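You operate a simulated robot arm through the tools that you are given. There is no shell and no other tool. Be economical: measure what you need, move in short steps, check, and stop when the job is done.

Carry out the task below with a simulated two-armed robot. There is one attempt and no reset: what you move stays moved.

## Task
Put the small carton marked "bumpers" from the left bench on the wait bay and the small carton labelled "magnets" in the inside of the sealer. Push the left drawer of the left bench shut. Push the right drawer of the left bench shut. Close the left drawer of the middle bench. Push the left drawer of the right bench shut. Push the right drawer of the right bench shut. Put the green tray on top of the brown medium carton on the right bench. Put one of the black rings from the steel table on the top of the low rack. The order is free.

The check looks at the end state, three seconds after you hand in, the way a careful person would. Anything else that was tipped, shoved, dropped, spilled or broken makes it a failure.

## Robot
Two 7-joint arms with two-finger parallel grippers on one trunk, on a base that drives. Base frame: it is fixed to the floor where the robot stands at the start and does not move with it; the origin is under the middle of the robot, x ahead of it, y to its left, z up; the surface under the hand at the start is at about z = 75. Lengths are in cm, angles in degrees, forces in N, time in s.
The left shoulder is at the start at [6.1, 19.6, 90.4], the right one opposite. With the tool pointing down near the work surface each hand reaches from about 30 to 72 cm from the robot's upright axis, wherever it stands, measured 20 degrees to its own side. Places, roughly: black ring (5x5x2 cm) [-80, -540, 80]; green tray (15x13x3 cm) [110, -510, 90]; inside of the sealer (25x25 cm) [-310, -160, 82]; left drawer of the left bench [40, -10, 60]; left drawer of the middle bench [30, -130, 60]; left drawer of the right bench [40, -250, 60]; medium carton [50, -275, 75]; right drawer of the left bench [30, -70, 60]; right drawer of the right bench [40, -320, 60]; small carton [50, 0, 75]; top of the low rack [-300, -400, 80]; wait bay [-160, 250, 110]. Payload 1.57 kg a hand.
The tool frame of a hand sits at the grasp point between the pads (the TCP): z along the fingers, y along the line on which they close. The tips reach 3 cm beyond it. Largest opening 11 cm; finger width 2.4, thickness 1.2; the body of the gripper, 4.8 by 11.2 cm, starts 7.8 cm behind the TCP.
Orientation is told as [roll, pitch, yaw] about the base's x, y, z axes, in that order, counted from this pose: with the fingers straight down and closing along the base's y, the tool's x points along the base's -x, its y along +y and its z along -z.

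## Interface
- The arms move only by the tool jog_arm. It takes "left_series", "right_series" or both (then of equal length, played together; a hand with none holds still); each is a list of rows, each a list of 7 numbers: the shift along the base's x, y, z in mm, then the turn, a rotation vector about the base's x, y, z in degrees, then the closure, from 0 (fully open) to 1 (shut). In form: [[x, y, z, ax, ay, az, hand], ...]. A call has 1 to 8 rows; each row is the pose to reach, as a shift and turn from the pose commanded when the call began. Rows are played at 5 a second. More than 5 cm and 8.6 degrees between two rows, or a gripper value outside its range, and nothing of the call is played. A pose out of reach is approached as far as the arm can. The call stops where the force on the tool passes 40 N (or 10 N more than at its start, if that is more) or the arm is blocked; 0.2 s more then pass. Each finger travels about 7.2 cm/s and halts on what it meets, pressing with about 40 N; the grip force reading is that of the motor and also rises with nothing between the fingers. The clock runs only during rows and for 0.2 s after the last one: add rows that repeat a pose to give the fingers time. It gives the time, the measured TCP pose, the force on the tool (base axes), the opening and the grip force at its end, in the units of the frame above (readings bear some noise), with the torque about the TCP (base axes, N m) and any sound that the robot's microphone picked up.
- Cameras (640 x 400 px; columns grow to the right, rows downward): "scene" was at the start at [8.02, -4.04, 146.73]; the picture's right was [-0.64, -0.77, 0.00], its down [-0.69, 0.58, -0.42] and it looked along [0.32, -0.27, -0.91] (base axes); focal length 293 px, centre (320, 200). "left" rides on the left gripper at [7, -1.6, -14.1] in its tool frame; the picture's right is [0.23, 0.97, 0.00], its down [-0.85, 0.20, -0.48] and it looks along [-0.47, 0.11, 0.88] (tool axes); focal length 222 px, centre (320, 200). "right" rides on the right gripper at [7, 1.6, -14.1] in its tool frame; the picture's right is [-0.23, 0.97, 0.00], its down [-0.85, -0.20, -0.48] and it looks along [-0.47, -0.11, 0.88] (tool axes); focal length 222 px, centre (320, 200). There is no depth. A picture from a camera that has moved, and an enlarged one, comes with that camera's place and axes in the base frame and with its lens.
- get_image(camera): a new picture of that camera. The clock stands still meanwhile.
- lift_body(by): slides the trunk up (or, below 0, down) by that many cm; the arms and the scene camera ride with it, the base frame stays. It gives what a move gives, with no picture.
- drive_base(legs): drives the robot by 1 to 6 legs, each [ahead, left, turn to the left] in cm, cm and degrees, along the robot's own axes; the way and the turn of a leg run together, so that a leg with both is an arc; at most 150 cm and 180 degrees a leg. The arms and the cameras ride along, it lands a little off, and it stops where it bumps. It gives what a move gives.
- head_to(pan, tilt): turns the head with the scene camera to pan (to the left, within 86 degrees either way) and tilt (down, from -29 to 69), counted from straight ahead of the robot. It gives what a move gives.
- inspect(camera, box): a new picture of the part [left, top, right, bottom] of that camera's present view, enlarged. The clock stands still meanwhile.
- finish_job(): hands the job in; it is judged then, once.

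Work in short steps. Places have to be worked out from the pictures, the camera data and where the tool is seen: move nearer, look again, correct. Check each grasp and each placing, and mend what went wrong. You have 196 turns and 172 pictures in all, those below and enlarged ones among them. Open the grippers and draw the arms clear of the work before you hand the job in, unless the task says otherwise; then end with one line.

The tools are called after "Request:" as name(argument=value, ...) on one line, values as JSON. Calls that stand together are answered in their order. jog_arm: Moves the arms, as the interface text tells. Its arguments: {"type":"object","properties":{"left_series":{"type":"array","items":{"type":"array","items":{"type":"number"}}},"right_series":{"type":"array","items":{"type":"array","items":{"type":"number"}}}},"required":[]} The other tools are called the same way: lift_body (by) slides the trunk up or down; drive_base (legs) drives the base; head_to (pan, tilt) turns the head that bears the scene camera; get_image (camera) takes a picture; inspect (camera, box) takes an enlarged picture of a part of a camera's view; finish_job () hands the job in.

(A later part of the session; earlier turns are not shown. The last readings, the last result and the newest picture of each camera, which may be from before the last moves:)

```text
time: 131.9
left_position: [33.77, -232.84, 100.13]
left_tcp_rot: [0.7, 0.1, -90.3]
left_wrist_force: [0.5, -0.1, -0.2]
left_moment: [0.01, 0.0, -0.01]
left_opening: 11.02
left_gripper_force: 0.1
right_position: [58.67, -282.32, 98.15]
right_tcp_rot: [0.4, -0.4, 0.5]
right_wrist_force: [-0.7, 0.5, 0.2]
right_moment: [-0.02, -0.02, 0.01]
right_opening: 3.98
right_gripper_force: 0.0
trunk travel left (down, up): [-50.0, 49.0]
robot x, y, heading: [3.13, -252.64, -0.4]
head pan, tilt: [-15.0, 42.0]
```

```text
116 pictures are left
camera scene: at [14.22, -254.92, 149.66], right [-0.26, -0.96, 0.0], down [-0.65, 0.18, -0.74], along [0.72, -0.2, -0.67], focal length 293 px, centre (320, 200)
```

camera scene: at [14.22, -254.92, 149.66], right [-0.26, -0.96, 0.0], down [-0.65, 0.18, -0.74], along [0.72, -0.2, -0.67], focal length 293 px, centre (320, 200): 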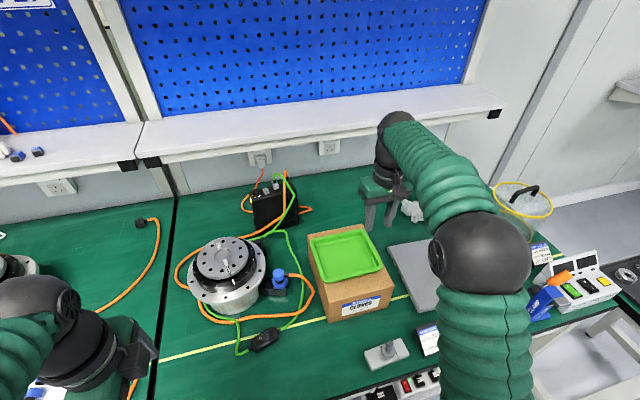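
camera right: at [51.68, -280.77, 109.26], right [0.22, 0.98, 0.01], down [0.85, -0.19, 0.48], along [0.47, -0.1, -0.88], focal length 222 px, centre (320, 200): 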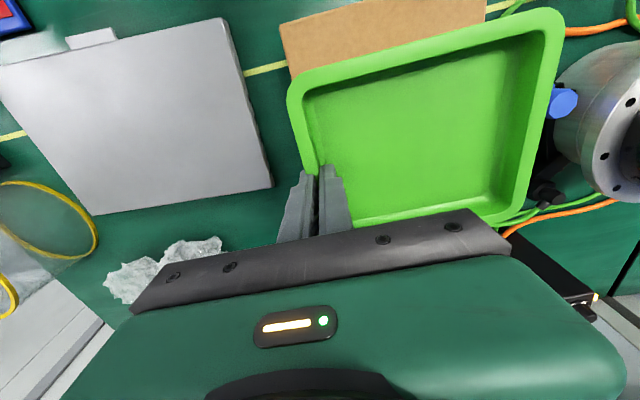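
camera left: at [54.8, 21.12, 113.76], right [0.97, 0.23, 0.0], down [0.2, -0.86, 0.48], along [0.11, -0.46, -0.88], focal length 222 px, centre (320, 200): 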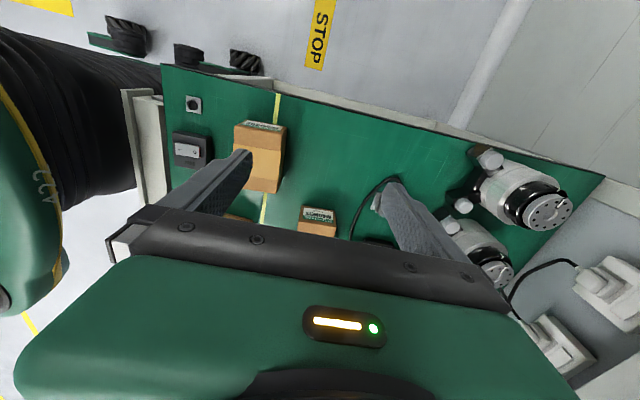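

The tray sits well on the carton. I retract the right hand, back away, and turn toward the steel table.

Request:
jog_arm(right_series=[[0, 0, 30, 0, 0, 0, 0.64], [-40, -10, 40, 0, 0, 0, 0.3], [-80, -30, 40, 0, 0, 0, 0], [-120, -50, 40, 0, 0, 0, 0], [-160, -70, 40, 0, 0, 0, 0], [-200, -90, 40, 0, 0, 0, 0]])

Request:
drive_base(legs=[[-80, 0, 0], [0, 0, -90], [140, 0, 0]])

Request:
head_to(pan=0, tilt=30)

Request:
get_image(camera="scene")

```text
time: 133.3
left_position: [33.55, -232.72, 100.13]
left_tcp_rot: [0.7, 0.0, -90.3]
left_wrist_force: [-0.6, 0.4, -0.1]
left_moment: [-0.01, -0.03, -0.02]
left_opening: 11.0
left_gripper_force: 0.0
right_position: [38.58, -291.62, 102.17]
right_tcp_rot: [0.5, -0.4, 0.6]
right_wrist_force: [-0.8, 0.0, 0.8]
right_moment: [-0.01, -0.02, 0.05]
right_opening: 10.97
right_gripper_force: 0.1
trunk travel left (down, up): [-50.0, 49.0]
robot x, y, heading: [2.75, -252.86, -0.3]
head pan, tilt: [-15.0, 42.0]
```

```text
time: 148.1
left_position: [-63.21, -422.24, 100.16]
left_tcp_rot: [0.7, 0.0, 177.9]
left_wrist_force: [0.2, -0.6, 0.3]
left_moment: [0.01, -0.01, 0.01]
left_opening: 11.0
left_gripper_force: 0.0
right_position: [-122.1, -425.47, 102.19]
right_tcp_rot: [0.5, -0.4, -91.3]
right_wrist_force: [-0.7, -0.3, 0.1]
right_moment: [0.0, 0.04, 0.0]
right_opening: 11.02
right_gripper_force: 0.1
trunk travel left (down, up): [-50.0, 49.0]
robot x, y, heading: [-82.33, -390.69, -92.1]
head pan, tilt: [-15.0, 42.0]
```

```text
time: 148.8
left_position: [-63.22, -422.26, 100.11]
left_tcp_rot: [0.7, 0.1, 178.0]
left_wrist_force: [-0.4, -0.6, -0.4]
left_moment: [0.01, 0.0, -0.02]
left_opening: 11.0
left_gripper_force: 0.0
right_position: [-122.22, -425.43, 102.08]
right_tcp_rot: [0.3, -0.4, -91.3]
right_wrist_force: [0.4, -0.5, 0.4]
right_moment: [0.01, 0.0, -0.01]
right_opening: 10.99
right_gripper_force: 0.0
trunk travel left (down, up): [-50.0, 49.0]
robot x, y, heading: [-82.34, -390.79, -92.0]
head pan, tilt: [0.0, 30.0]
```

```text
115 pictures are left
camera scene: at [-82.69, -402.84, 151.49], right [-1.0, 0.04, 0.0], down [0.02, 0.5, -0.87], along [-0.03, -0.86, -0.5], focal length 293 px, centre (320, 200)
```

scene: 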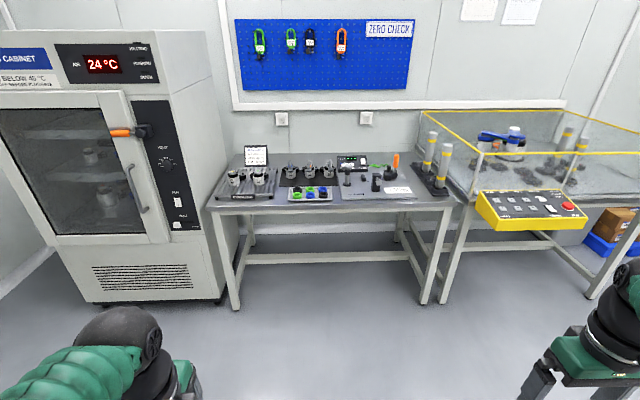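

I drive 85 ahead, slightly left, to stand before the ring tray.

Request:
drive_base(legs=[[87, 12, 2]])

Request:
head_to(pan=-8, tilt=55)

Request:
get_image(camera="scene")

```text
time: 153.5
left_position: [-52.13, -509.57, 100.0]
left_tcp_rot: [0.7, -0.1, 179.8]
left_wrist_force: [0.2, -0.8, 0.3]
left_moment: [-0.01, 0.01, 0.02]
left_opening: 10.98
left_gripper_force: 0.0
right_position: [-110.93, -514.89, 102.09]
right_tcp_rot: [0.4, -0.3, -89.3]
right_wrist_force: [-0.4, 0.5, -0.6]
right_moment: [-0.02, 0.0, 0.0]
right_opening: 10.98
right_gripper_force: 0.1
trunk travel left (down, up): [-50.0, 49.0]
robot x, y, heading: [-72.51, -479.33, -90.1]
head pan, tilt: [0.0, 30.0]
```

```text
time: 154.4
left_position: [-52.17, -509.58, 100.04]
left_tcp_rot: [0.8, 0.0, 179.8]
left_wrist_force: [-0.5, 0.0, -0.8]
left_moment: [-0.01, 0.0, -0.02]
left_opening: 10.99
left_gripper_force: 0.1
right_position: [-110.98, -514.83, 102.13]
right_tcp_rot: [0.5, -0.4, -89.3]
right_wrist_force: [0.3, -0.3, 0.7]
right_moment: [-0.02, -0.03, -0.01]
right_opening: 11.0
right_gripper_force: 0.1
trunk travel left (down, up): [-50.0, 49.0]
robot x, y, heading: [-71.48, -478.77, -90.2]
head pan, tilt: [-8.0, 55.0]
```

```text
114 pictures are left
camera scene: at [-73.15, -489.05, 147.9], right [-0.99, 0.14, 0.0], down [0.12, 0.81, -0.57], along [-0.08, -0.57, -0.82], focal length 293 px, centre (320, 200)
```

scene: 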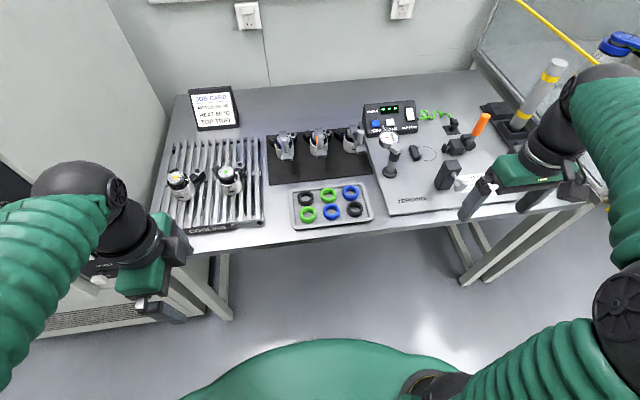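

Request:
inspect(camera="scene", box=[270, 120, 400, 240])

```text
3.33 times, centred on (335, 180) of scene
camera zoom: at [-73.15, -489.05, 147.9], right [-0.99, 0.14, 0.0], down [0.12, 0.81, -0.57], along [-0.08, -0.57, -0.82], focal length 976 px, centre (270, 267)
```

zoom: 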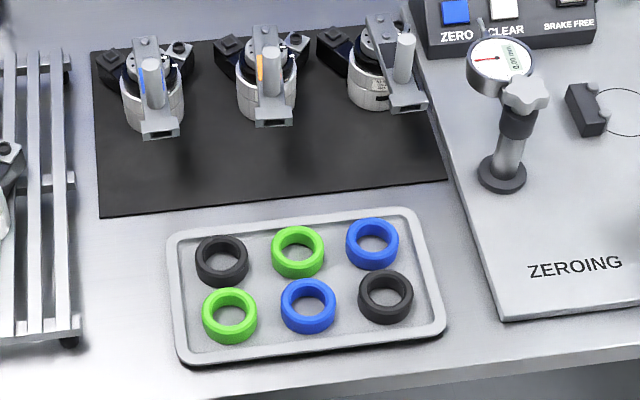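

The front-right black ring is at ≈[−88.4,−530.7], top ~82. Gaps to the neighbours are widest diagonally, so I turn the hand −45° while moving over it.

Request:
jog_arm(right_series=[[38, -26, 0, 0, 0, -7.5, 0], [76, -53, 0, 0, 0, -15, 0], [113, -80, 0, 0, 0, -22.5, 0], [150, -106, 0, 0, 0, -30, 0.2], [188, -132, 0, 0, 0, -37.5, 0.4], [226, -159, 0, 0, 0, -45, 0.4], [226, -159, -30, 0, 0, -45, 0.4]])

Request:
get_image(camera="right")

Request:
get_image(camera="scene")

```text
time: 156.0
left_position: [-51.96, -509.64, 100.11]
left_tcp_rot: [0.9, -0.1, 179.8]
left_wrist_force: [-0.2, 0.3, 0.4]
left_moment: [-0.04, -0.01, -0.02]
left_opening: 11.0
left_gripper_force: 0.0
right_position: [-87.96, -530.68, 99.22]
right_tcp_rot: [0.3, -0.5, -134.4]
right_wrist_force: [-0.1, 0.6, 0.2]
right_moment: [0.0, 0.01, -0.01]
right_opening: 6.58
right_gripper_force: 0.0
trunk travel left (down, up): [-50.0, 49.0]
robot x, y, heading: [-72.01, -478.61, -90.0]
head pan, tilt: [-8.0, 55.0]
```

```text
112 pictures are left
camera right: at [-81.92, -526.78, 113.35], right [0.54, -0.84, 0.01], down [-0.74, -0.47, 0.48], along [-0.4, -0.27, -0.88], focal length 222 px, centre (320, 200)
```

right: 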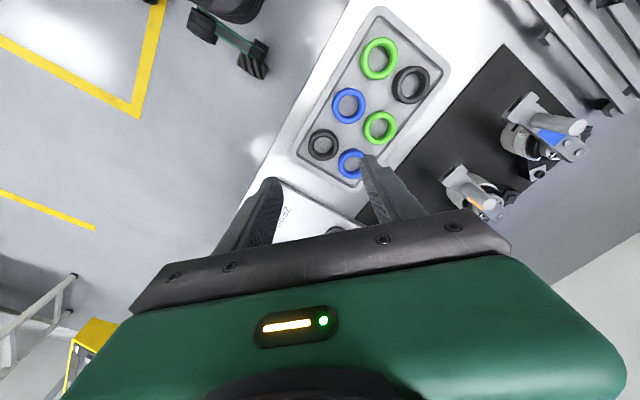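

```text
111 pictures are left
camera scene: at [-73.05, -489.13, 147.89], right [-0.99, 0.14, 0.0], down [0.12, 0.81, -0.57], along [-0.08, -0.57, -0.82], focal length 293 px, centre (320, 200)
```

scene: 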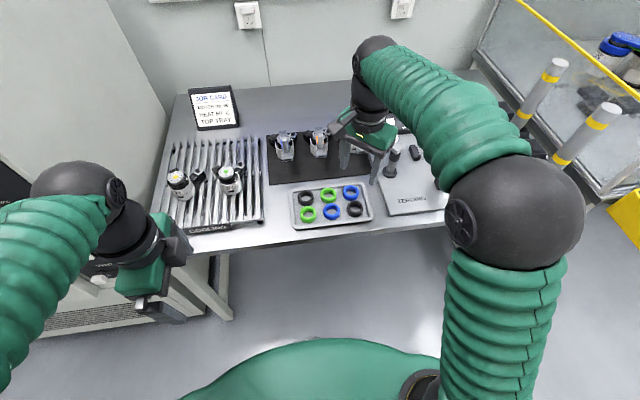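

Two views agree at ring top z≈80, centre ≈[−88.8,−532.1]. I go lower to z≈88 and check.

Request:
jog_arm(right_series=[[-8, -14, -40, 0, 0, 0, 0.4], [-8, -14, -80, 0, 0, 0, 0.45], [-8, -14, -110, 0, 0, 0, 0.45]])

Request:
get_image(camera="right")

Request:
inspect(camera="scene", box=[280, 120, 420, 240])

```text
time: 156.8
left_position: [-52.04, -509.72, 100.1]
left_tcp_rot: [0.8, 0.0, 179.7]
left_wrist_force: [-0.6, 0.0, 0.3]
left_moment: [0.01, 0.01, -0.03]
left_opening: 10.99
left_gripper_force: 0.2
right_position: [-88.85, -532.18, 88.17]
right_tcp_rot: [0.3, -0.4, -134.3]
right_wrist_force: [-0.2, -0.5, -0.3]
right_moment: [-0.03, -0.01, 0.0]
right_opening: 6.05
right_gripper_force: 0.1
trunk travel left (down, up): [-50.0, 49.0]
robot x, y, heading: [-72.06, -478.64, -90.2]
head pan, tilt: [-8.0, 55.0]
```

```text
110 pictures are left
camera right: at [-82.81, -528.23, 102.28], right [0.54, -0.84, 0.01], down [-0.74, -0.47, 0.48], along [-0.4, -0.26, -0.88], focal length 222 px, centre (320, 200)
```

right: 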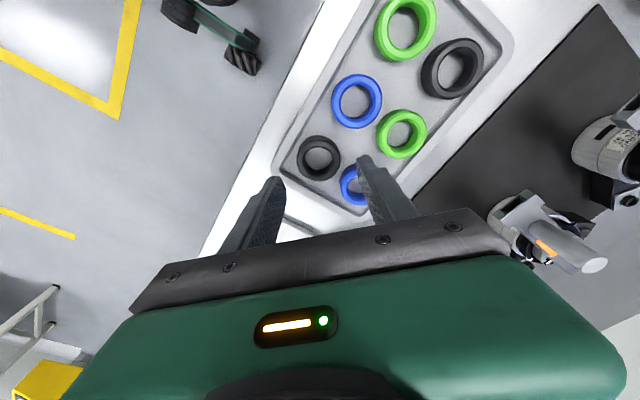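

```text
3.33 times, centred on (350, 180) of scene
camera zoom: at [-73.05, -489.23, 147.88], right [-0.99, 0.14, 0.0], down [0.12, 0.81, -0.57], along [-0.08, -0.57, -0.82], focal length 976 px, centre (220, 267)
```

zoom: 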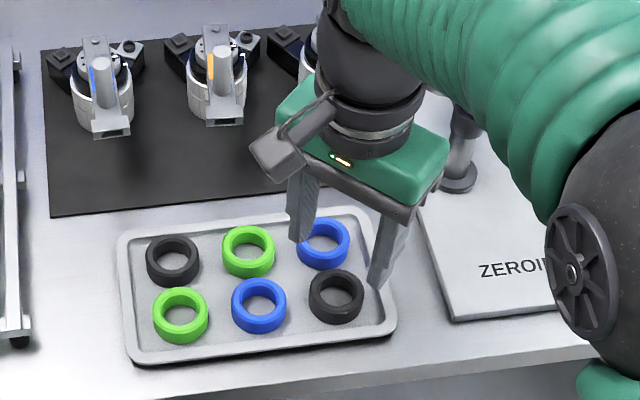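

Ring centre ≈[−88.6,−531.9], top ≈80.5–81; fingers straddle it. I descend to TCP z≈82.6 and close.

Request:
jog_arm(right_series=[[2, 3, -25, 0, 0, 0, 0.45], [2, 3, -45, 0, 0, 0, 0.45], [2, 3, -56, 0, 0, 0, 0.45]])

Request:
get_image(camera="right")

Request:
inspect(camera="scene", box=[310, 150, 400, 240])

```text
time: 157.6
left_position: [-52.0, -509.75, 100.13]
left_tcp_rot: [0.8, 0.1, 179.9]
left_wrist_force: [0.3, -0.6, -0.9]
left_moment: [0.0, 0.02, -0.01]
left_opening: 10.98
left_gripper_force: 0.1
right_position: [-88.87, -531.97, 82.63]
right_tcp_rot: [0.3, -0.5, -134.2]
right_wrist_force: [-0.4, -0.1, -0.4]
right_moment: [0.0, 0.0, 0.02]
right_opening: 6.08
right_gripper_force: 0.0
trunk travel left (down, up): [-50.0, 49.0]
robot x, y, heading: [-72.27, -478.78, -90.4]
head pan, tilt: [-8.0, 55.0]
```

```text
108 pictures are left
camera right: at [-82.78, -527.93, 96.74], right [0.54, -0.84, 0.01], down [-0.74, -0.47, 0.48], along [-0.4, -0.27, -0.87], focal length 222 px, centre (320, 200)
```

right: 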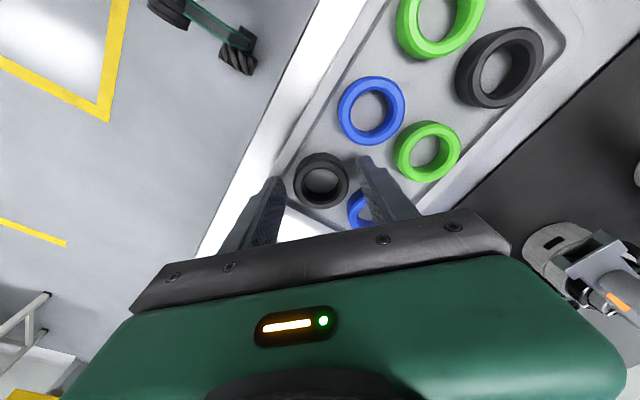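

```text
4.44 times, centred on (355, 195) of scene
camera zoom: at [-73.06, -489.14, 147.89], right [-0.99, 0.14, 0.0], down [0.12, 0.81, -0.57], along [-0.08, -0.57, -0.82], focal length 1301 px, centre (164, 222)
```

zoom: 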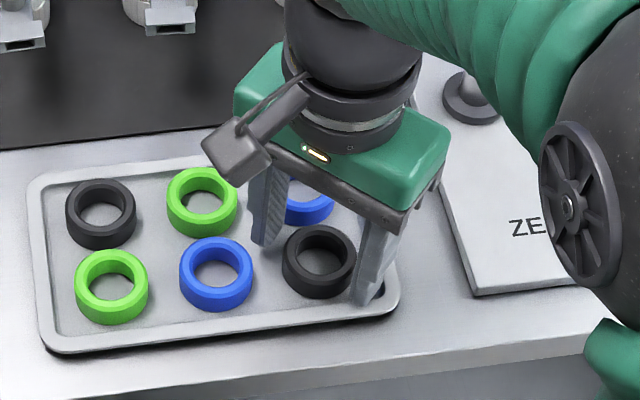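

Centred. The tips look about level with the ring's upper half; I go 8 mm lower, then close.

Request:
jog_arm(right_series=[[0, 0, -4, 0, 0, 0, 0.45], [0, 0, -8, 0, 0, 0, 0.45], [0, 0, -8, 0, 0, 0, 0.7], [0, 0, -8, 0, 0, 0, 0.8], [0, 0, -8, 0, 0, 0, 0.8]])

Request:
get_image(camera="right")

```text
time: 158.4
left_position: [-52.13, -509.41, 100.17]
left_tcp_rot: [1.0, 0.0, 179.8]
left_wrist_force: [0.7, 0.2, 0.5]
left_moment: [0.05, -0.04, -0.02]
left_opening: 11.02
left_gripper_force: 0.1
right_position: [-89.16, -531.62, 82.24]
right_tcp_rot: [0.1, -0.8, -134.5]
right_wrist_force: [-3.4, 11.7, 27.6]
right_moment: [1.06, 0.35, -0.09]
right_opening: 4.52
right_gripper_force: 7.0
trunk travel left (down, up): [-50.0, 49.0]
robot x, y, heading: [-72.38, -478.43, -90.4]
head pan, tilt: [-8.0, 55.0]
stopped in row 3 (right hand): the force on the tool passed its limit at 42 N (the readings are from after the stop); the commanded pose is now the measured one
```

```text
106 pictures are left
camera right: at [-83.08, -527.59, 96.35], right [0.54, -0.84, 0.01], down [-0.74, -0.47, 0.49], along [-0.41, -0.27, -0.87], focal length 222 px, centre (320, 200)
```

right: 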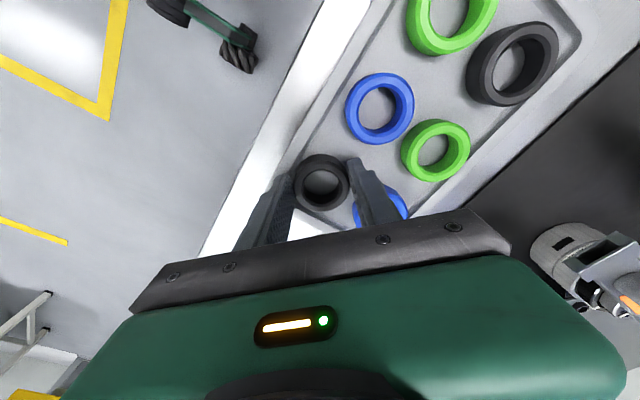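

Tip touched the tray floor and the fingers are on the ring (4.5 cm). I ease up 3 mm while closing fully, then lift.

Request:
jog_arm(right_series=[[0, 0, 3, 0, 0, 0, 0.8], [0, 0, 3, 0, 0, 0, 1], [0, 0, 3, 0, 0, 0, 1], [0, 0, 15, 0, 0, 0, 1], [0, 0, 35, 0, 0, 0, 1], [0, 0, 65, 0, 0, 0, 1]])

Request:
get_image(camera="right")

Request:
inspect(camera="scene", box=[280, 120, 420, 240])

```text
time: 159.8
left_position: [-52.09, -509.76, 100.11]
left_tcp_rot: [0.8, 0.0, 179.8]
left_wrist_force: [0.1, 0.5, -0.1]
left_moment: [0.0, -0.02, -0.02]
left_opening: 10.98
left_gripper_force: 0.1
right_position: [-89.22, -531.91, 88.4]
right_tcp_rot: [0.1, -0.8, -134.4]
right_wrist_force: [0.0, -0.9, -0.5]
right_moment: [0.02, -0.01, -0.02]
right_opening: 4.39
right_gripper_force: 40.0
trunk travel left (down, up): [-50.0, 49.0]
robot x, y, heading: [-72.24, -478.75, -90.3]
head pan, tilt: [-8.0, 55.0]
```

```text
105 pictures are left
camera right: at [-83.01, -527.94, 102.53], right [0.54, -0.84, 0.01], down [-0.74, -0.47, 0.49], along [-0.41, -0.27, -0.87], focal length 222 px, centre (320, 200)
```

right: 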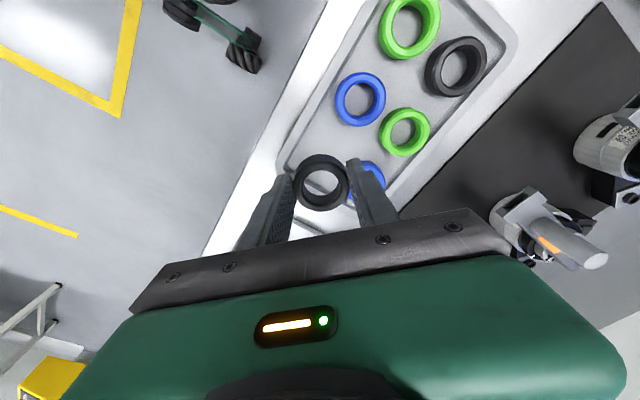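

```text
3.33 times, centred on (350, 180) of scene
camera zoom: at [-73.06, -489.13, 147.88], right [-0.99, 0.14, 0.0], down [0.12, 0.81, -0.57], along [-0.08, -0.57, -0.82], focal length 976 px, centre (220, 267)
```

zoom: 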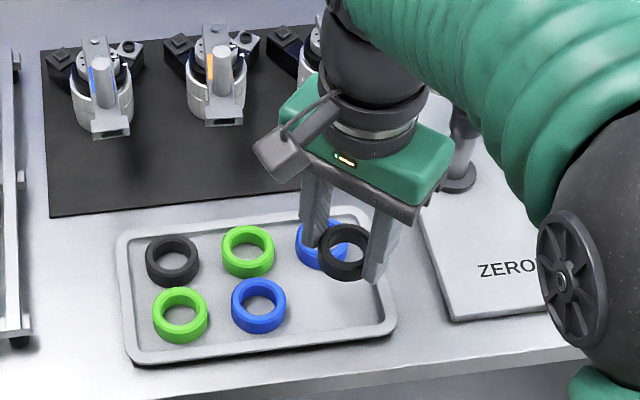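

Ring held. I lift, retract, back off and turn to face −x for the low rack.

Request:
jog_arm(right_series=[[0, 0, 45, 0, 0, 0, 1], [0, 0, 90, 0, 0, 0, 1], [-30, 30, 110, 0, 0, 0, 1], [-60, 60, 110, 0, 0, 0, 1], [-90, 90, 110, 0, 0, 0, 1], [-120, 120, 110, 0, 0, 0, 1]])

Request:
drive_base(legs=[[-85, 0, 0], [0, 0, -90]])

Request:
head_to(pan=0, tilt=22)

Request:
get_image(camera="scene")

```text
time: 161.2
left_position: [-52.1, -509.58, 100.16]
left_tcp_rot: [0.7, 0.0, 179.8]
left_wrist_force: [-0.1, 0.2, 0.0]
left_moment: [0.0, 0.01, -0.02]
left_opening: 11.0
left_gripper_force: 0.0
right_position: [-101.1, -519.57, 99.42]
right_tcp_rot: [0.3, -0.7, -134.3]
right_wrist_force: [0.4, -0.5, 0.0]
right_moment: [-0.06, -0.01, 0.01]
right_opening: 4.37
right_gripper_force: 40.6
trunk travel left (down, up): [-50.0, 49.0]
robot x, y, heading: [-72.39, -478.78, -90.2]
head pan, tilt: [-8.0, 55.0]
```

```text
time: 169.5
left_position: [-102.66, -414.35, 100.03]
left_tcp_rot: [0.7, 0.0, 90.4]
left_wrist_force: [-0.7, 0.3, 0.0]
left_moment: [0.05, 0.03, -0.02]
left_opening: 11.0
left_gripper_force: 0.1
right_position: [-113.34, -365.6, 99.3]
right_tcp_rot: [0.2, -0.7, 136.2]
right_wrist_force: [0.2, -0.4, 0.3]
right_moment: [0.01, 0.02, 0.0]
right_opening: 4.39
right_gripper_force: 40.4
trunk travel left (down, up): [-50.0, 49.0]
robot x, y, heading: [-71.95, -394.07, -179.5]
head pan, tilt: [-8.0, 55.0]
```

```text
time: 170.5
left_position: [-102.64, -414.43, 100.04]
left_tcp_rot: [0.7, 0.0, 90.5]
left_wrist_force: [0.3, 0.6, 0.1]
left_moment: [-0.02, -0.03, 0.01]
left_opening: 10.98
left_gripper_force: 0.0
right_position: [-113.31, -365.54, 99.38]
right_tcp_rot: [0.1, -0.7, 136.2]
right_wrist_force: [0.8, 0.2, -0.7]
right_moment: [0.0, 0.0, 0.0]
right_opening: 4.37
right_gripper_force: 39.6
trunk travel left (down, up): [-50.0, 49.0]
robot x, y, heading: [-72.11, -393.56, -179.6]
head pan, tilt: [0.0, 22.0]
```

```text
103 pictures are left
camera scene: at [-84.38, -393.97, 152.77], right [-0.01, 1.0, 0.0], down [0.38, 0.0, -0.93], along [-0.93, -0.01, -0.38], focal length 293 px, centre (320, 200)
```

scene: 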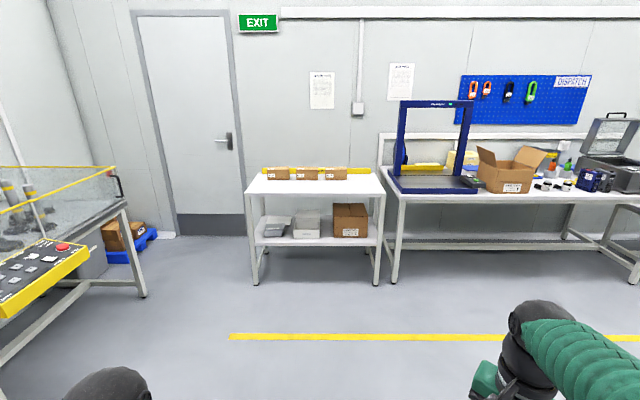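

The low rack's top front edge is at x≈−273, y −448…−352; the front half is free. I drive to about x=−238, y=−416.

Request:
drive_base(legs=[[100, 12, 0], [64, 10, 0]])

Request:
head_to(pan=-10, tilt=50)

Request:
get_image(camera="scene")

```text
time: 179.0
left_position: [-267.87, -438.45, 100.1]
left_tcp_rot: [0.9, 0.0, 91.0]
left_wrist_force: [-0.2, 0.4, 0.5]
left_moment: [0.01, 0.0, 0.0]
left_opening: 11.02
left_gripper_force: 0.1
right_position: [-278.93, -389.68, 99.36]
right_tcp_rot: [0.3, -0.6, 136.7]
right_wrist_force: [0.0, -0.8, 0.0]
right_moment: [0.0, 0.03, 0.01]
right_opening: 4.38
right_gripper_force: 39.6
trunk travel left (down, up): [-50.0, 49.0]
robot x, y, heading: [-237.47, -417.65, -179.1]
head pan, tilt: [0.0, 22.0]
```

```text
time: 179.9
left_position: [-267.82, -438.56, 100.02]
left_tcp_rot: [0.8, -0.1, 91.0]
left_wrist_force: [-0.6, -0.2, 0.5]
left_moment: [-0.01, -0.02, 0.0]
left_opening: 11.01
left_gripper_force: 0.0
right_position: [-278.86, -389.66, 99.4]
right_tcp_rot: [0.3, -0.7, 136.8]
right_wrist_force: [-0.4, 0.2, -0.6]
right_moment: [0.02, 0.0, 0.01]
right_opening: 4.39
right_gripper_force: 40.6
trunk travel left (down, up): [-50.0, 49.0]
robot x, y, heading: [-237.63, -417.66, -179.0]
head pan, tilt: [-10.0, 50.0]
```

```text
102 pictures are left
camera scene: at [-248.01, -416.43, 148.55], right [0.16, 0.99, 0.0], down [0.76, -0.12, -0.64], along [-0.63, 0.1, -0.77], focal length 293 px, centre (320, 200)
```

scene: 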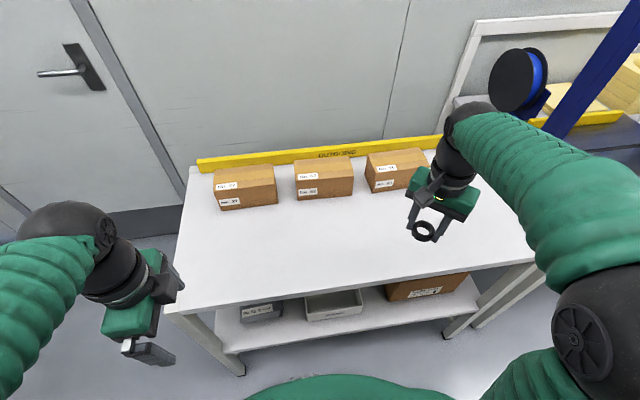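

Free area x −275…−304. I move over [−289.5,−392] and descend to z≈86, then check.

Request:
jog_arm(right_series=[[-35, -8, 0, 0, 0, 0, 1], [-70, -16, -30, 0, 0, 0, 1], [-106, -24, -60, 0, 0, 0, 1], [-106, -24, -100, 0, 0, 0, 1], [-106, -24, -134, 0, 0, 0, 1]])

Request:
inspect(camera="scene", box=[320, 130, 480, 290])

```text
time: 181.1
left_position: [-267.99, -438.46, 100.07]
left_tcp_rot: [0.7, 0.1, 91.1]
left_wrist_force: [-0.6, 0.3, 0.7]
left_moment: [0.03, -0.05, 0.02]
left_opening: 10.99
left_gripper_force: 0.0
right_position: [-289.65, -392.04, 85.74]
right_tcp_rot: [0.1, -0.6, 136.9]
right_wrist_force: [0.2, 0.0, 0.1]
right_moment: [0.0, -0.03, -0.02]
right_opening: 4.39
right_gripper_force: 40.2
trunk travel left (down, up): [-50.0, 49.0]
robot x, y, heading: [-237.33, -417.59, -179.0]
head pan, tilt: [-10.0, 50.0]
```

```text
2.50 times, centred on (400, 210) of scene
camera zoom: at [-248.22, -416.42, 148.53], right [0.16, 0.99, 0.0], down [0.76, -0.12, -0.64], along [-0.63, 0.1, -0.77], focal length 732 px, centre (120, 175)
```

zoom: 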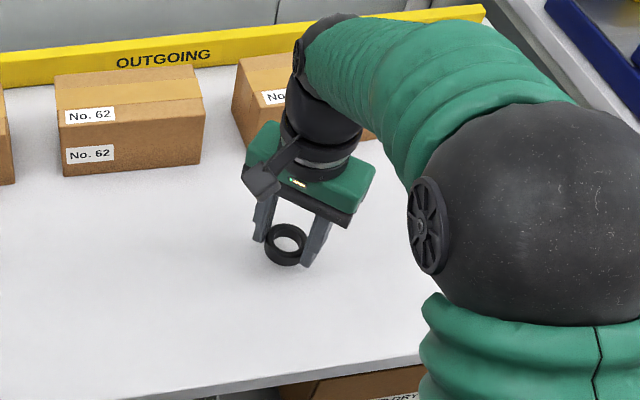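

Close to the surface; I step down 3 mm at a time until I feel contact.

Request:
jog_arm(right_series=[[0, 0, -5, 0, 0, 0, 1], [0, 0, -10, 0, 0, 0, 1], [0, 0, -15, 0, 0, 0, 1], [0, 0, -19, 0, 0, 0, 1]])

```text
time: 182.1
left_position: [-267.81, -438.46, 100.08]
left_tcp_rot: [0.7, 0.0, 91.0]
left_wrist_force: [-0.2, 0.4, -0.9]
left_moment: [0.0, -0.02, 0.0]
left_opening: 11.01
left_gripper_force: 0.1
right_position: [-289.53, -392.26, 84.11]
right_tcp_rot: [0.2, -0.6, 136.8]
right_wrist_force: [0.5, 0.5, -0.1]
right_moment: [0.01, -0.01, 0.0]
right_opening: 4.4
right_gripper_force: 40.4
trunk travel left (down, up): [-50.0, 49.0]
robot x, y, heading: [-237.26, -417.56, -179.3]
head pan, tilt: [-10.0, 50.0]
```

Request:
jog_arm(right_series=[[0, 0, -4, 0, 0, 0, 1], [0, 0, -8, 0, 0, 0, 1], [0, 0, -11, 0, 0, 0, 1]])

Request:
inspect(camera="scene", box=[350, 180, 430, 260])

```text
time: 182.9
left_position: [-267.68, -438.58, 100.13]
left_tcp_rot: [0.9, -0.1, 91.1]
left_wrist_force: [-0.2, -0.5, 0.1]
left_moment: [-0.01, 0.0, 0.02]
left_opening: 11.0
left_gripper_force: 0.1
right_position: [-289.51, -392.26, 83.44]
right_tcp_rot: [0.3, -1.1, 136.9]
right_wrist_force: [-3.2, 4.0, 32.6]
right_moment: [0.58, 0.09, 0.13]
right_opening: 4.46
right_gripper_force: 40.0
trunk travel left (down, up): [-50.0, 49.0]
robot x, y, heading: [-237.64, -417.48, -178.9]
head pan, tilt: [-10.0, 50.0]
```

```text
5.00 times, centred on (390, 220) of scene
camera zoom: at [-247.63, -416.64, 148.62], right [0.16, 0.99, 0.0], down [0.76, -0.12, -0.64], along [-0.64, 0.1, -0.76], focal length 1464 px, centre (-30, 100)
```

zoom: 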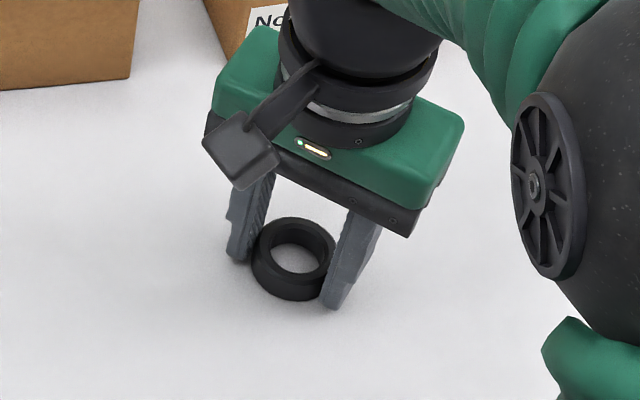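

Contact (33 N). I ease up slightly, open, and lift off.

Request:
jog_arm(right_series=[[0, 0, 4, 0, 0, 0, 1], [0, 0, 5, 0, 0, 0, 0.5], [0, 0, 5, 0, 0, 0, 0.4], [0, 0, 30, 0, 0, 0, 0.4], [0, 0, 70, 0, 0, 0, 0.2], [0, 0, 110, 0, 0, 0, 0], [20, 0, 150, 0, 0, 0, 0]])

Request:
get_image(camera="scene")

```text
time: 184.5
left_position: [-267.7, -438.35, 100.14]
left_tcp_rot: [0.8, -0.1, 91.0]
left_wrist_force: [-0.5, -0.3, -0.6]
left_moment: [0.04, 0.01, 0.01]
left_opening: 10.98
left_gripper_force: 0.2
right_position: [-287.12, -391.95, 98.35]
right_tcp_rot: [0.2, -0.8, 136.8]
right_wrist_force: [-0.8, 0.7, -0.1]
right_moment: [0.02, 0.02, 0.02]
right_opening: 10.99
right_gripper_force: 0.0
trunk travel left (down, up): [-50.0, 49.0]
robot x, y, heading: [-237.18, -417.52, -179.1]
head pan, tilt: [-10.0, 50.0]
```

```text
99 pictures are left
camera scene: at [-247.76, -416.47, 148.56], right [0.16, 0.99, 0.0], down [0.76, -0.12, -0.64], along [-0.64, 0.1, -0.77], focal length 293 px, centre (320, 200)
```

scene: 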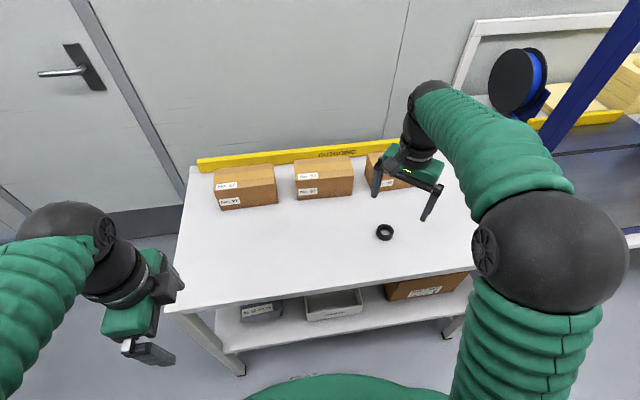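

The ring is on the rack's top, alone. I retract, back off, and turn to +y, looking around toward the sealer.

Request:
jog_arm(right_series=[[40, 10, 20, 0, 0, 0, 0], [80, 20, 20, 0, 0, 0, 0], [120, 30, 20, 0, 0, 0, 0]])

Request:
drive_base(legs=[[-60, 0, -0.9], [0, 0, -90]])

Request:
head_to(pan=25, tilt=15)

Request:
get_image(camera="scene")

```text
time: 185.3
left_position: [-267.74, -438.49, 100.12]
left_tcp_rot: [0.9, 0.0, 91.0]
left_wrist_force: [-0.2, -0.6, 0.4]
left_moment: [0.04, 0.01, -0.02]
left_opening: 11.0
left_gripper_force: 0.1
right_position: [-275.17, -389.12, 99.97]
right_tcp_rot: [0.2, -0.7, 136.9]
right_wrist_force: [-0.3, -0.4, 0.6]
right_moment: [0.0, 0.0, 0.01]
right_opening: 11.01
right_gripper_force: 0.2
trunk travel left (down, up): [-50.0, 49.0]
robot x, y, heading: [-237.47, -417.85, -179.0]
head pan, tilt: [-10.0, 50.0]
```

```text
time: 192.5
left_position: [-197.55, -386.47, 99.98]
left_tcp_rot: [0.8, 0.0, 0.8]
left_wrist_force: [0.0, 0.5, 0.2]
left_moment: [-0.01, -0.01, -0.03]
left_opening: 11.01
left_gripper_force: 0.0
right_position: [-148.22, -379.04, 100.0]
right_tcp_rot: [0.1, -0.7, 46.8]
right_wrist_force: [0.5, 0.2, 0.2]
right_moment: [0.01, 0.0, 0.0]
right_opening: 11.01
right_gripper_force: 0.1
trunk travel left (down, up): [-50.0, 49.0]
robot x, y, heading: [-176.77, -416.87, 91.1]
head pan, tilt: [-10.0, 50.0]
```

```text
time: 193.5
left_position: [-197.54, -386.46, 100.15]
left_tcp_rot: [0.8, 0.0, 1.0]
left_wrist_force: [0.1, -0.5, -0.1]
left_moment: [0.04, 0.0, -0.02]
left_opening: 11.01
left_gripper_force: 0.1
right_position: [-148.36, -379.08, 100.05]
right_tcp_rot: [0.3, -0.7, 46.8]
right_wrist_force: [1.2, 0.1, 0.5]
right_moment: [0.0, 0.0, 0.01]
right_opening: 10.99
right_gripper_force: 0.0
trunk travel left (down, up): [-50.0, 49.0]
robot x, y, heading: [-176.8, -417.18, 91.0]
head pan, tilt: [25.0, 15.0]
```

```text
98 pictures are left
camera scene: at [-180.86, -405.32, 153.91], right [0.9, 0.44, 0.0], down [0.11, -0.23, -0.97], along [-0.42, 0.87, -0.26], focal length 293 px, centre (320, 200)
```

scene: 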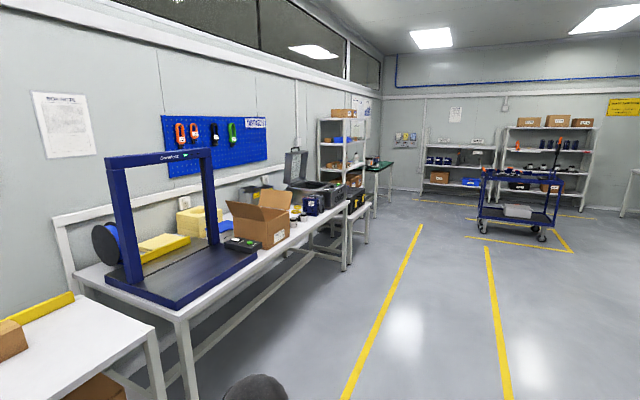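

Clear floor. The open-lid grey machine is the sealer. I drive along +y to y≈−160 and look at it.

Request:
drive_base(legs=[[140, 0, -1], [115, 0, 0]])

Request:
head_to(pan=80, tilt=22)

Request:
get_image(camera="scene")

```text
time: 205.9
left_position: [-196.39, -131.19, 100.03]
left_tcp_rot: [0.8, 0.0, -0.3]
left_wrist_force: [0.5, 0.1, 0.6]
left_moment: [0.0, 0.01, 0.0]
left_opening: 10.98
left_gripper_force: 0.1
right_position: [-146.93, -124.87, 99.96]
right_tcp_rot: [0.2, -0.6, 45.5]
right_wrist_force: [-0.1, 0.2, 0.4]
right_moment: [-0.03, 0.01, -0.01]
right_opening: 11.02
right_gripper_force: 0.0
trunk travel left (down, up): [-50.0, 49.0]
robot x, y, heading: [-176.69, -162.43, 90.2]
head pan, tilt: [25.0, 15.0]
```

```text
time: 207.2
left_position: [-196.4, -131.26, 100.1]
left_tcp_rot: [0.8, 0.0, -0.2]
left_wrist_force: [-0.1, -0.9, -1.1]
left_moment: [-0.01, -0.02, 0.04]
left_opening: 11.0
left_gripper_force: 0.0
right_position: [-146.93, -124.82, 99.89]
right_tcp_rot: [0.2, -0.7, 45.5]
right_wrist_force: [-0.5, 0.7, 0.2]
right_moment: [0.0, 0.01, -0.02]
right_opening: 10.99
right_gripper_force: 0.1
trunk travel left (down, up): [-50.0, 49.0]
robot x, y, heading: [-176.27, -162.05, 89.7]
head pan, tilt: [80.0, 22.0]
```

```text
97 pictures are left
camera scene: at [-185.32, -157.31, 152.79], right [0.18, 0.98, 0.0], down [0.37, -0.07, -0.93], along [-0.91, 0.17, -0.37], focal length 293 px, centre (320, 200)
```

scene: 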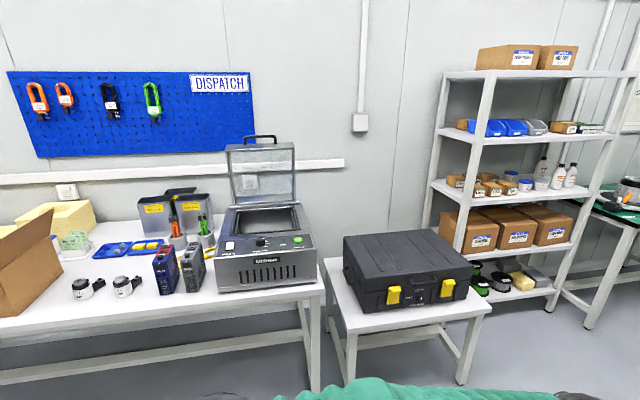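

The sealer is a chamber with its lid up. Now on to the left bench: ahead 165, turn right 90°, forward ~140.

Request:
drive_base(legs=[[120, 0, 0], [43, 0, 0], [0, 0, -90], [130, 0, 0]])

Request:
head_to(pan=0, tilt=50)

Request:
get_image(camera="scene")

```text
time: 225.4
left_position: [-10.93, 16.3, 100.05]
left_tcp_rot: [0.9, 0.0, -91.3]
left_wrist_force: [0.7, 0.1, 1.1]
left_moment: [-0.01, 0.01, 0.01]
left_opening: 10.98
left_gripper_force: 0.1
right_position: [-5.39, -33.39, 99.99]
right_tcp_rot: [0.1, -0.7, -45.5]
right_wrist_force: [-0.2, 0.5, -0.7]
right_moment: [0.0, 0.02, -0.01]
right_opening: 11.0
right_gripper_force: 0.0
trunk travel left (down, up): [-50.0, 49.0]
robot x, y, heading: [-42.27, -3.37, -1.4]
head pan, tilt: [80.0, 22.0]
```

```text
time: 227.0
left_position: [-10.99, 16.11, 100.07]
left_tcp_rot: [0.7, 0.1, -91.3]
left_wrist_force: [-0.1, -0.1, -1.2]
left_moment: [0.01, -0.01, 0.0]
left_opening: 11.01
left_gripper_force: 0.1
right_position: [-5.42, -33.38, 100.06]
right_tcp_rot: [0.2, -0.8, -45.4]
right_wrist_force: [0.6, -0.5, 0.5]
right_moment: [0.01, 0.01, -0.01]
right_opening: 11.01
right_gripper_force: 0.1
trunk travel left (down, up): [-50.0, 49.0]
robot x, y, heading: [-42.12, -3.05, -1.1]
head pan, tilt: [0.0, 50.0]
```

```text
96 pictures are left
camera scene: at [-31.21, -3.58, 148.55], right [-0.02, -1.0, 0.0], down [-0.77, 0.02, -0.64], along [0.64, -0.01, -0.77], focal length 293 px, centre (320, 200)
```

scene: 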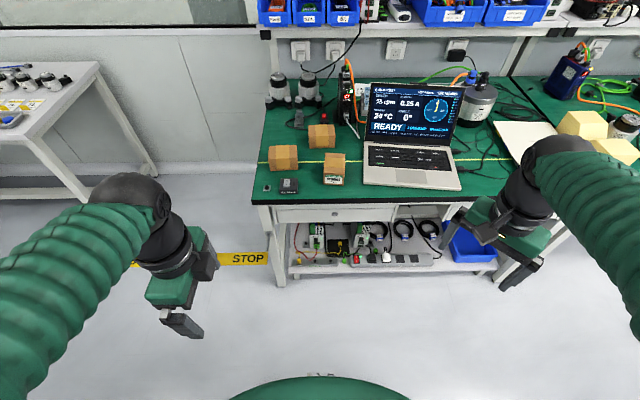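

Both left-bench drawers remain shut. I drive 42 ahead to stand at the bench.

Request:
drive_base(legs=[[41, 3, 1.1]])

Request:
head_to(pan=5, tilt=55)

Request:
get_image(camera="scene")

Request:
get_image(camera="left")

```text
time: 229.5
left_position: [28.96, 19.65, 100.02]
left_tcp_rot: [0.8, -0.1, -89.5]
left_wrist_force: [-0.1, -0.6, 0.1]
left_moment: [0.04, 0.0, 0.0]
left_opening: 10.98
left_gripper_force: 0.3
right_position: [35.87, -29.57, 99.85]
right_tcp_rot: [0.2, -0.5, -43.8]
right_wrist_force: [0.6, 0.4, 0.0]
right_moment: [0.0, 0.01, -0.05]
right_opening: 11.0
right_gripper_force: 0.0
trunk travel left (down, up): [-50.0, 49.0]
robot x, y, heading: [-2.11, -0.52, 0.3]
head pan, tilt: [0.0, 50.0]
```

```text
time: 230.2
left_position: [28.96, 19.75, 100.02]
left_tcp_rot: [0.8, 0.0, -89.6]
left_wrist_force: [0.5, -0.3, 0.1]
left_moment: [0.0, 0.0, 0.0]
left_opening: 11.01
left_gripper_force: 0.1
right_position: [36.05, -29.72, 100.03]
right_tcp_rot: [0.1, -0.7, -43.8]
right_wrist_force: [0.7, -0.2, -0.7]
right_moment: [-0.04, -0.01, -0.01]
right_opening: 11.02
right_gripper_force: 0.1
trunk travel left (down, up): [-50.0, 49.0]
robot x, y, heading: [-1.89, -0.8, 0.3]
head pan, tilt: [5.0, 55.0]
```

```text
95 pictures are left
camera scene: at [8.83, 0.06, 147.89], right [0.09, -1.0, 0.0], down [-0.82, -0.08, -0.57], along [0.57, 0.05, -0.82], focal length 293 px, centre (320, 200)
```

scene: 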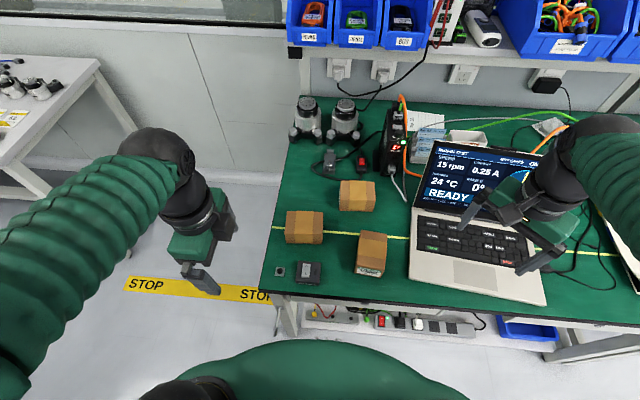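

```text
94 pictures are left
camera left: at [27.1, 26.64, 114.14], right [0.97, 0.23, 0.01], down [0.2, -0.85, 0.48], along [0.12, -0.46, -0.88], focal length 222 px, centre (320, 200)
```

left: 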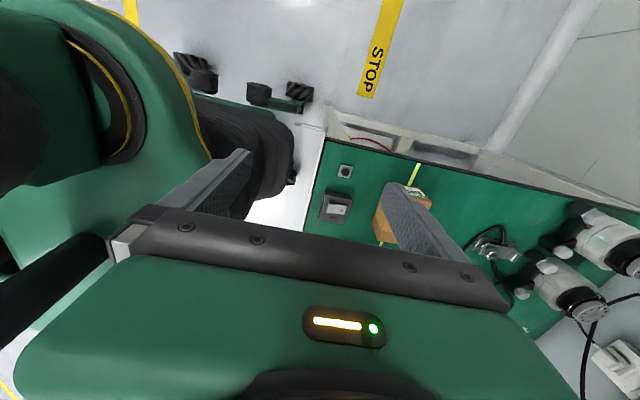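

I zoom in on the cartons to refine their places.

Request:
inspect(camera="scene", box=[260, 160, 420, 300])

```text
2.86 times, centred on (340, 230) of scene
camera zoom: at [8.83, 0.06, 147.89], right [0.09, -1.0, 0.0], down [-0.82, -0.08, -0.57], along [0.57, 0.05, -0.82], focal length 836 px, centre (263, 114)
```

zoom: 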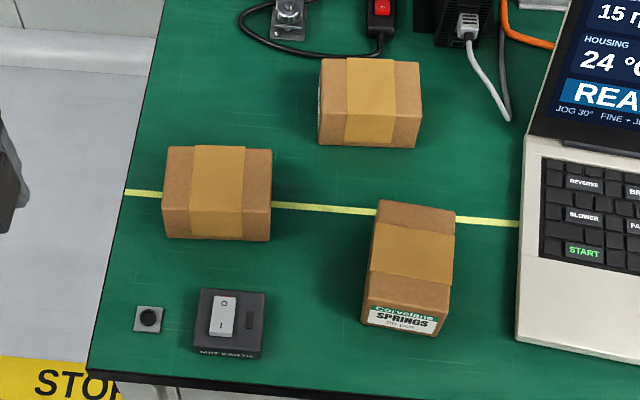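

BUMPERS centre ≈[47.8,7.8], yaw ≈+5°; MAGNETS ≈[59.4,−6.2]. The left hand goes over BUMPERS.

Request:
jog_arm(left_series=[[40, -25, 0, 0, 0, 1, 0.1], [80, -50, 0, 0, 0, 2, 0.18], [120, -75, 0, 0, 0, 3, 0.18], [160, -100, 0, 0, 0, 4, 0.18], [188, -120, 0, 0, 0, 4.6, 0.18], [188, -120, -40, 0, 0, 4.6, 0.18], [188, -120, -80, 0, 0, 4.6, 0.18]])

Request:
get_image(camera="left")

Request:
inspect(camera="scene", box=[240, 130, 420, 290])

```text
time: 231.8
left_position: [47.92, 7.88, 91.74]
left_tcp_rot: [0.7, 0.0, -85.1]
left_wrist_force: [0.3, 0.2, 0.4]
left_moment: [0.03, -0.02, 0.0]
left_opening: 9.02
left_gripper_force: 0.0
right_position: [36.01, -29.72, 99.95]
right_tcp_rot: [0.2, -0.6, -43.8]
right_wrist_force: [-0.1, 0.0, 0.0]
right_moment: [0.01, 0.04, 0.0]
right_opening: 11.0
right_gripper_force: 0.0
trunk travel left (down, up): [-50.0, 49.0]
robot x, y, heading: [-1.51, -0.71, 0.3]
head pan, tilt: [5.0, 55.0]
```

```text
92 pictures are left
camera left: at [45.37, 14.59, 105.8], right [0.95, 0.31, 0.01], down [0.27, -0.84, 0.48], along [0.16, -0.45, -0.88], focal length 222 px, centre (320, 200)
```

left: 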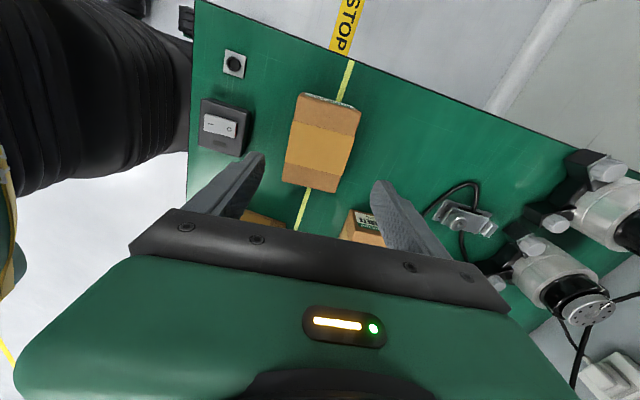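

```text
2.50 times, centred on (330, 210) of scene
camera zoom: at [9.06, 0.06, 147.88], right [0.09, -1.0, 0.0], down [-0.82, -0.08, -0.57], along [0.57, 0.05, -0.82], focal length 732 px, centre (295, 175)
```

zoom: 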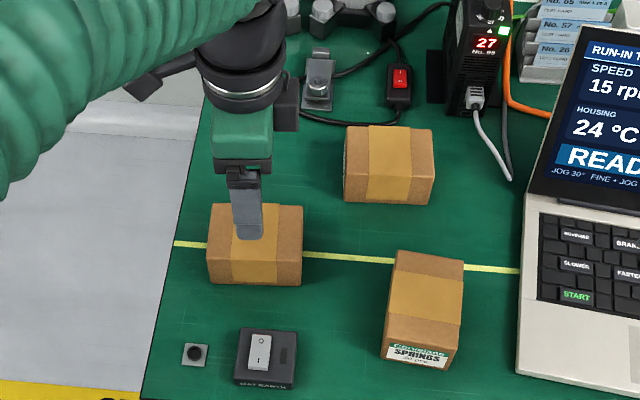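

Aligned. I descend to z≈78.8 and close on BUMPERS.

Request:
jog_arm(left_series=[[0, 0, -40, 0, 0, 0, 0.18], [0, 0, -80, 0, 0, 0, 0.18], [0, 0, -110, 0, 0, 0, 0.18], [0, 0, -129, 0, 0, 0, 0.18], [0, 0, -129, 0, 0, 0, 0.5], [0, 0, -129, 0, 0, 0, 0.8], [0, 0, -129, 0, 0, 0, 0.8]])

```text
time: 233.3
left_position: [47.77, 7.72, 79.04]
left_tcp_rot: [0.8, 0.1, -85.0]
left_wrist_force: [0.4, -0.3, 0.0]
left_moment: [-0.02, -0.03, 0.03]
left_opening: 6.96
left_gripper_force: 40.1
right_position: [36.0, -29.7, 99.92]
right_tcp_rot: [0.2, -0.6, -43.9]
right_wrist_force: [-0.3, 0.3, -1.3]
right_moment: [0.0, 0.0, 0.02]
right_opening: 11.0
right_gripper_force: 0.1
trunk travel left (down, up): [-50.0, 49.0]
robot x, y, heading: [-1.78, -0.8, 0.2]
head pan, tilt: [5.0, 55.0]
```

Gripped at 6.96 cm. I lift it and move it left and back, clear of the bench things.

Request:
jog_arm(left_series=[[0, 0, 40, 0, 0, 0, 0.8], [0, 0, 80, 0, 0, 0, 0.8], [0, 0, 120, 0, 0, 0, 0.8], [0, 0, 160, 0, 0, 0, 0.8], [-30, 40, 190, 0, 0, 0, 0.8], [-60, 80, 200, 0, 0, 0, 0.8], [-90, 110, 200, 0, 0, 0, 0.8], [-110, 140, 200, 0, 0, 0, 0.8]])

Request:
get_image(camera="scene")

```text
refused: row 5 steps farther than a row can; nothing moved
```

```text
90 pictures are left
camera scene: at [8.95, 0.01, 147.88], right [0.09, -1.0, 0.0], down [-0.82, -0.08, -0.57], along [0.57, 0.05, -0.82], focal length 293 px, centre (320, 200)
```

scene: 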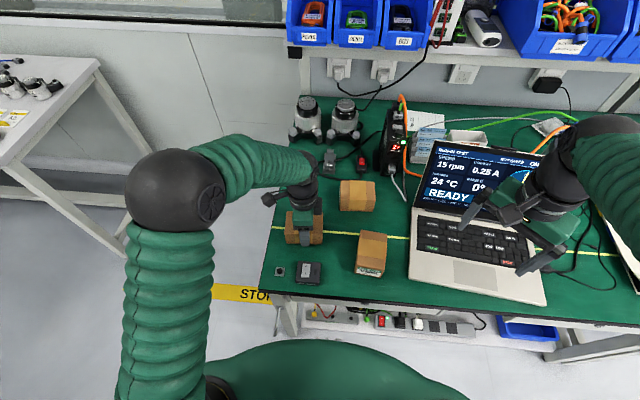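

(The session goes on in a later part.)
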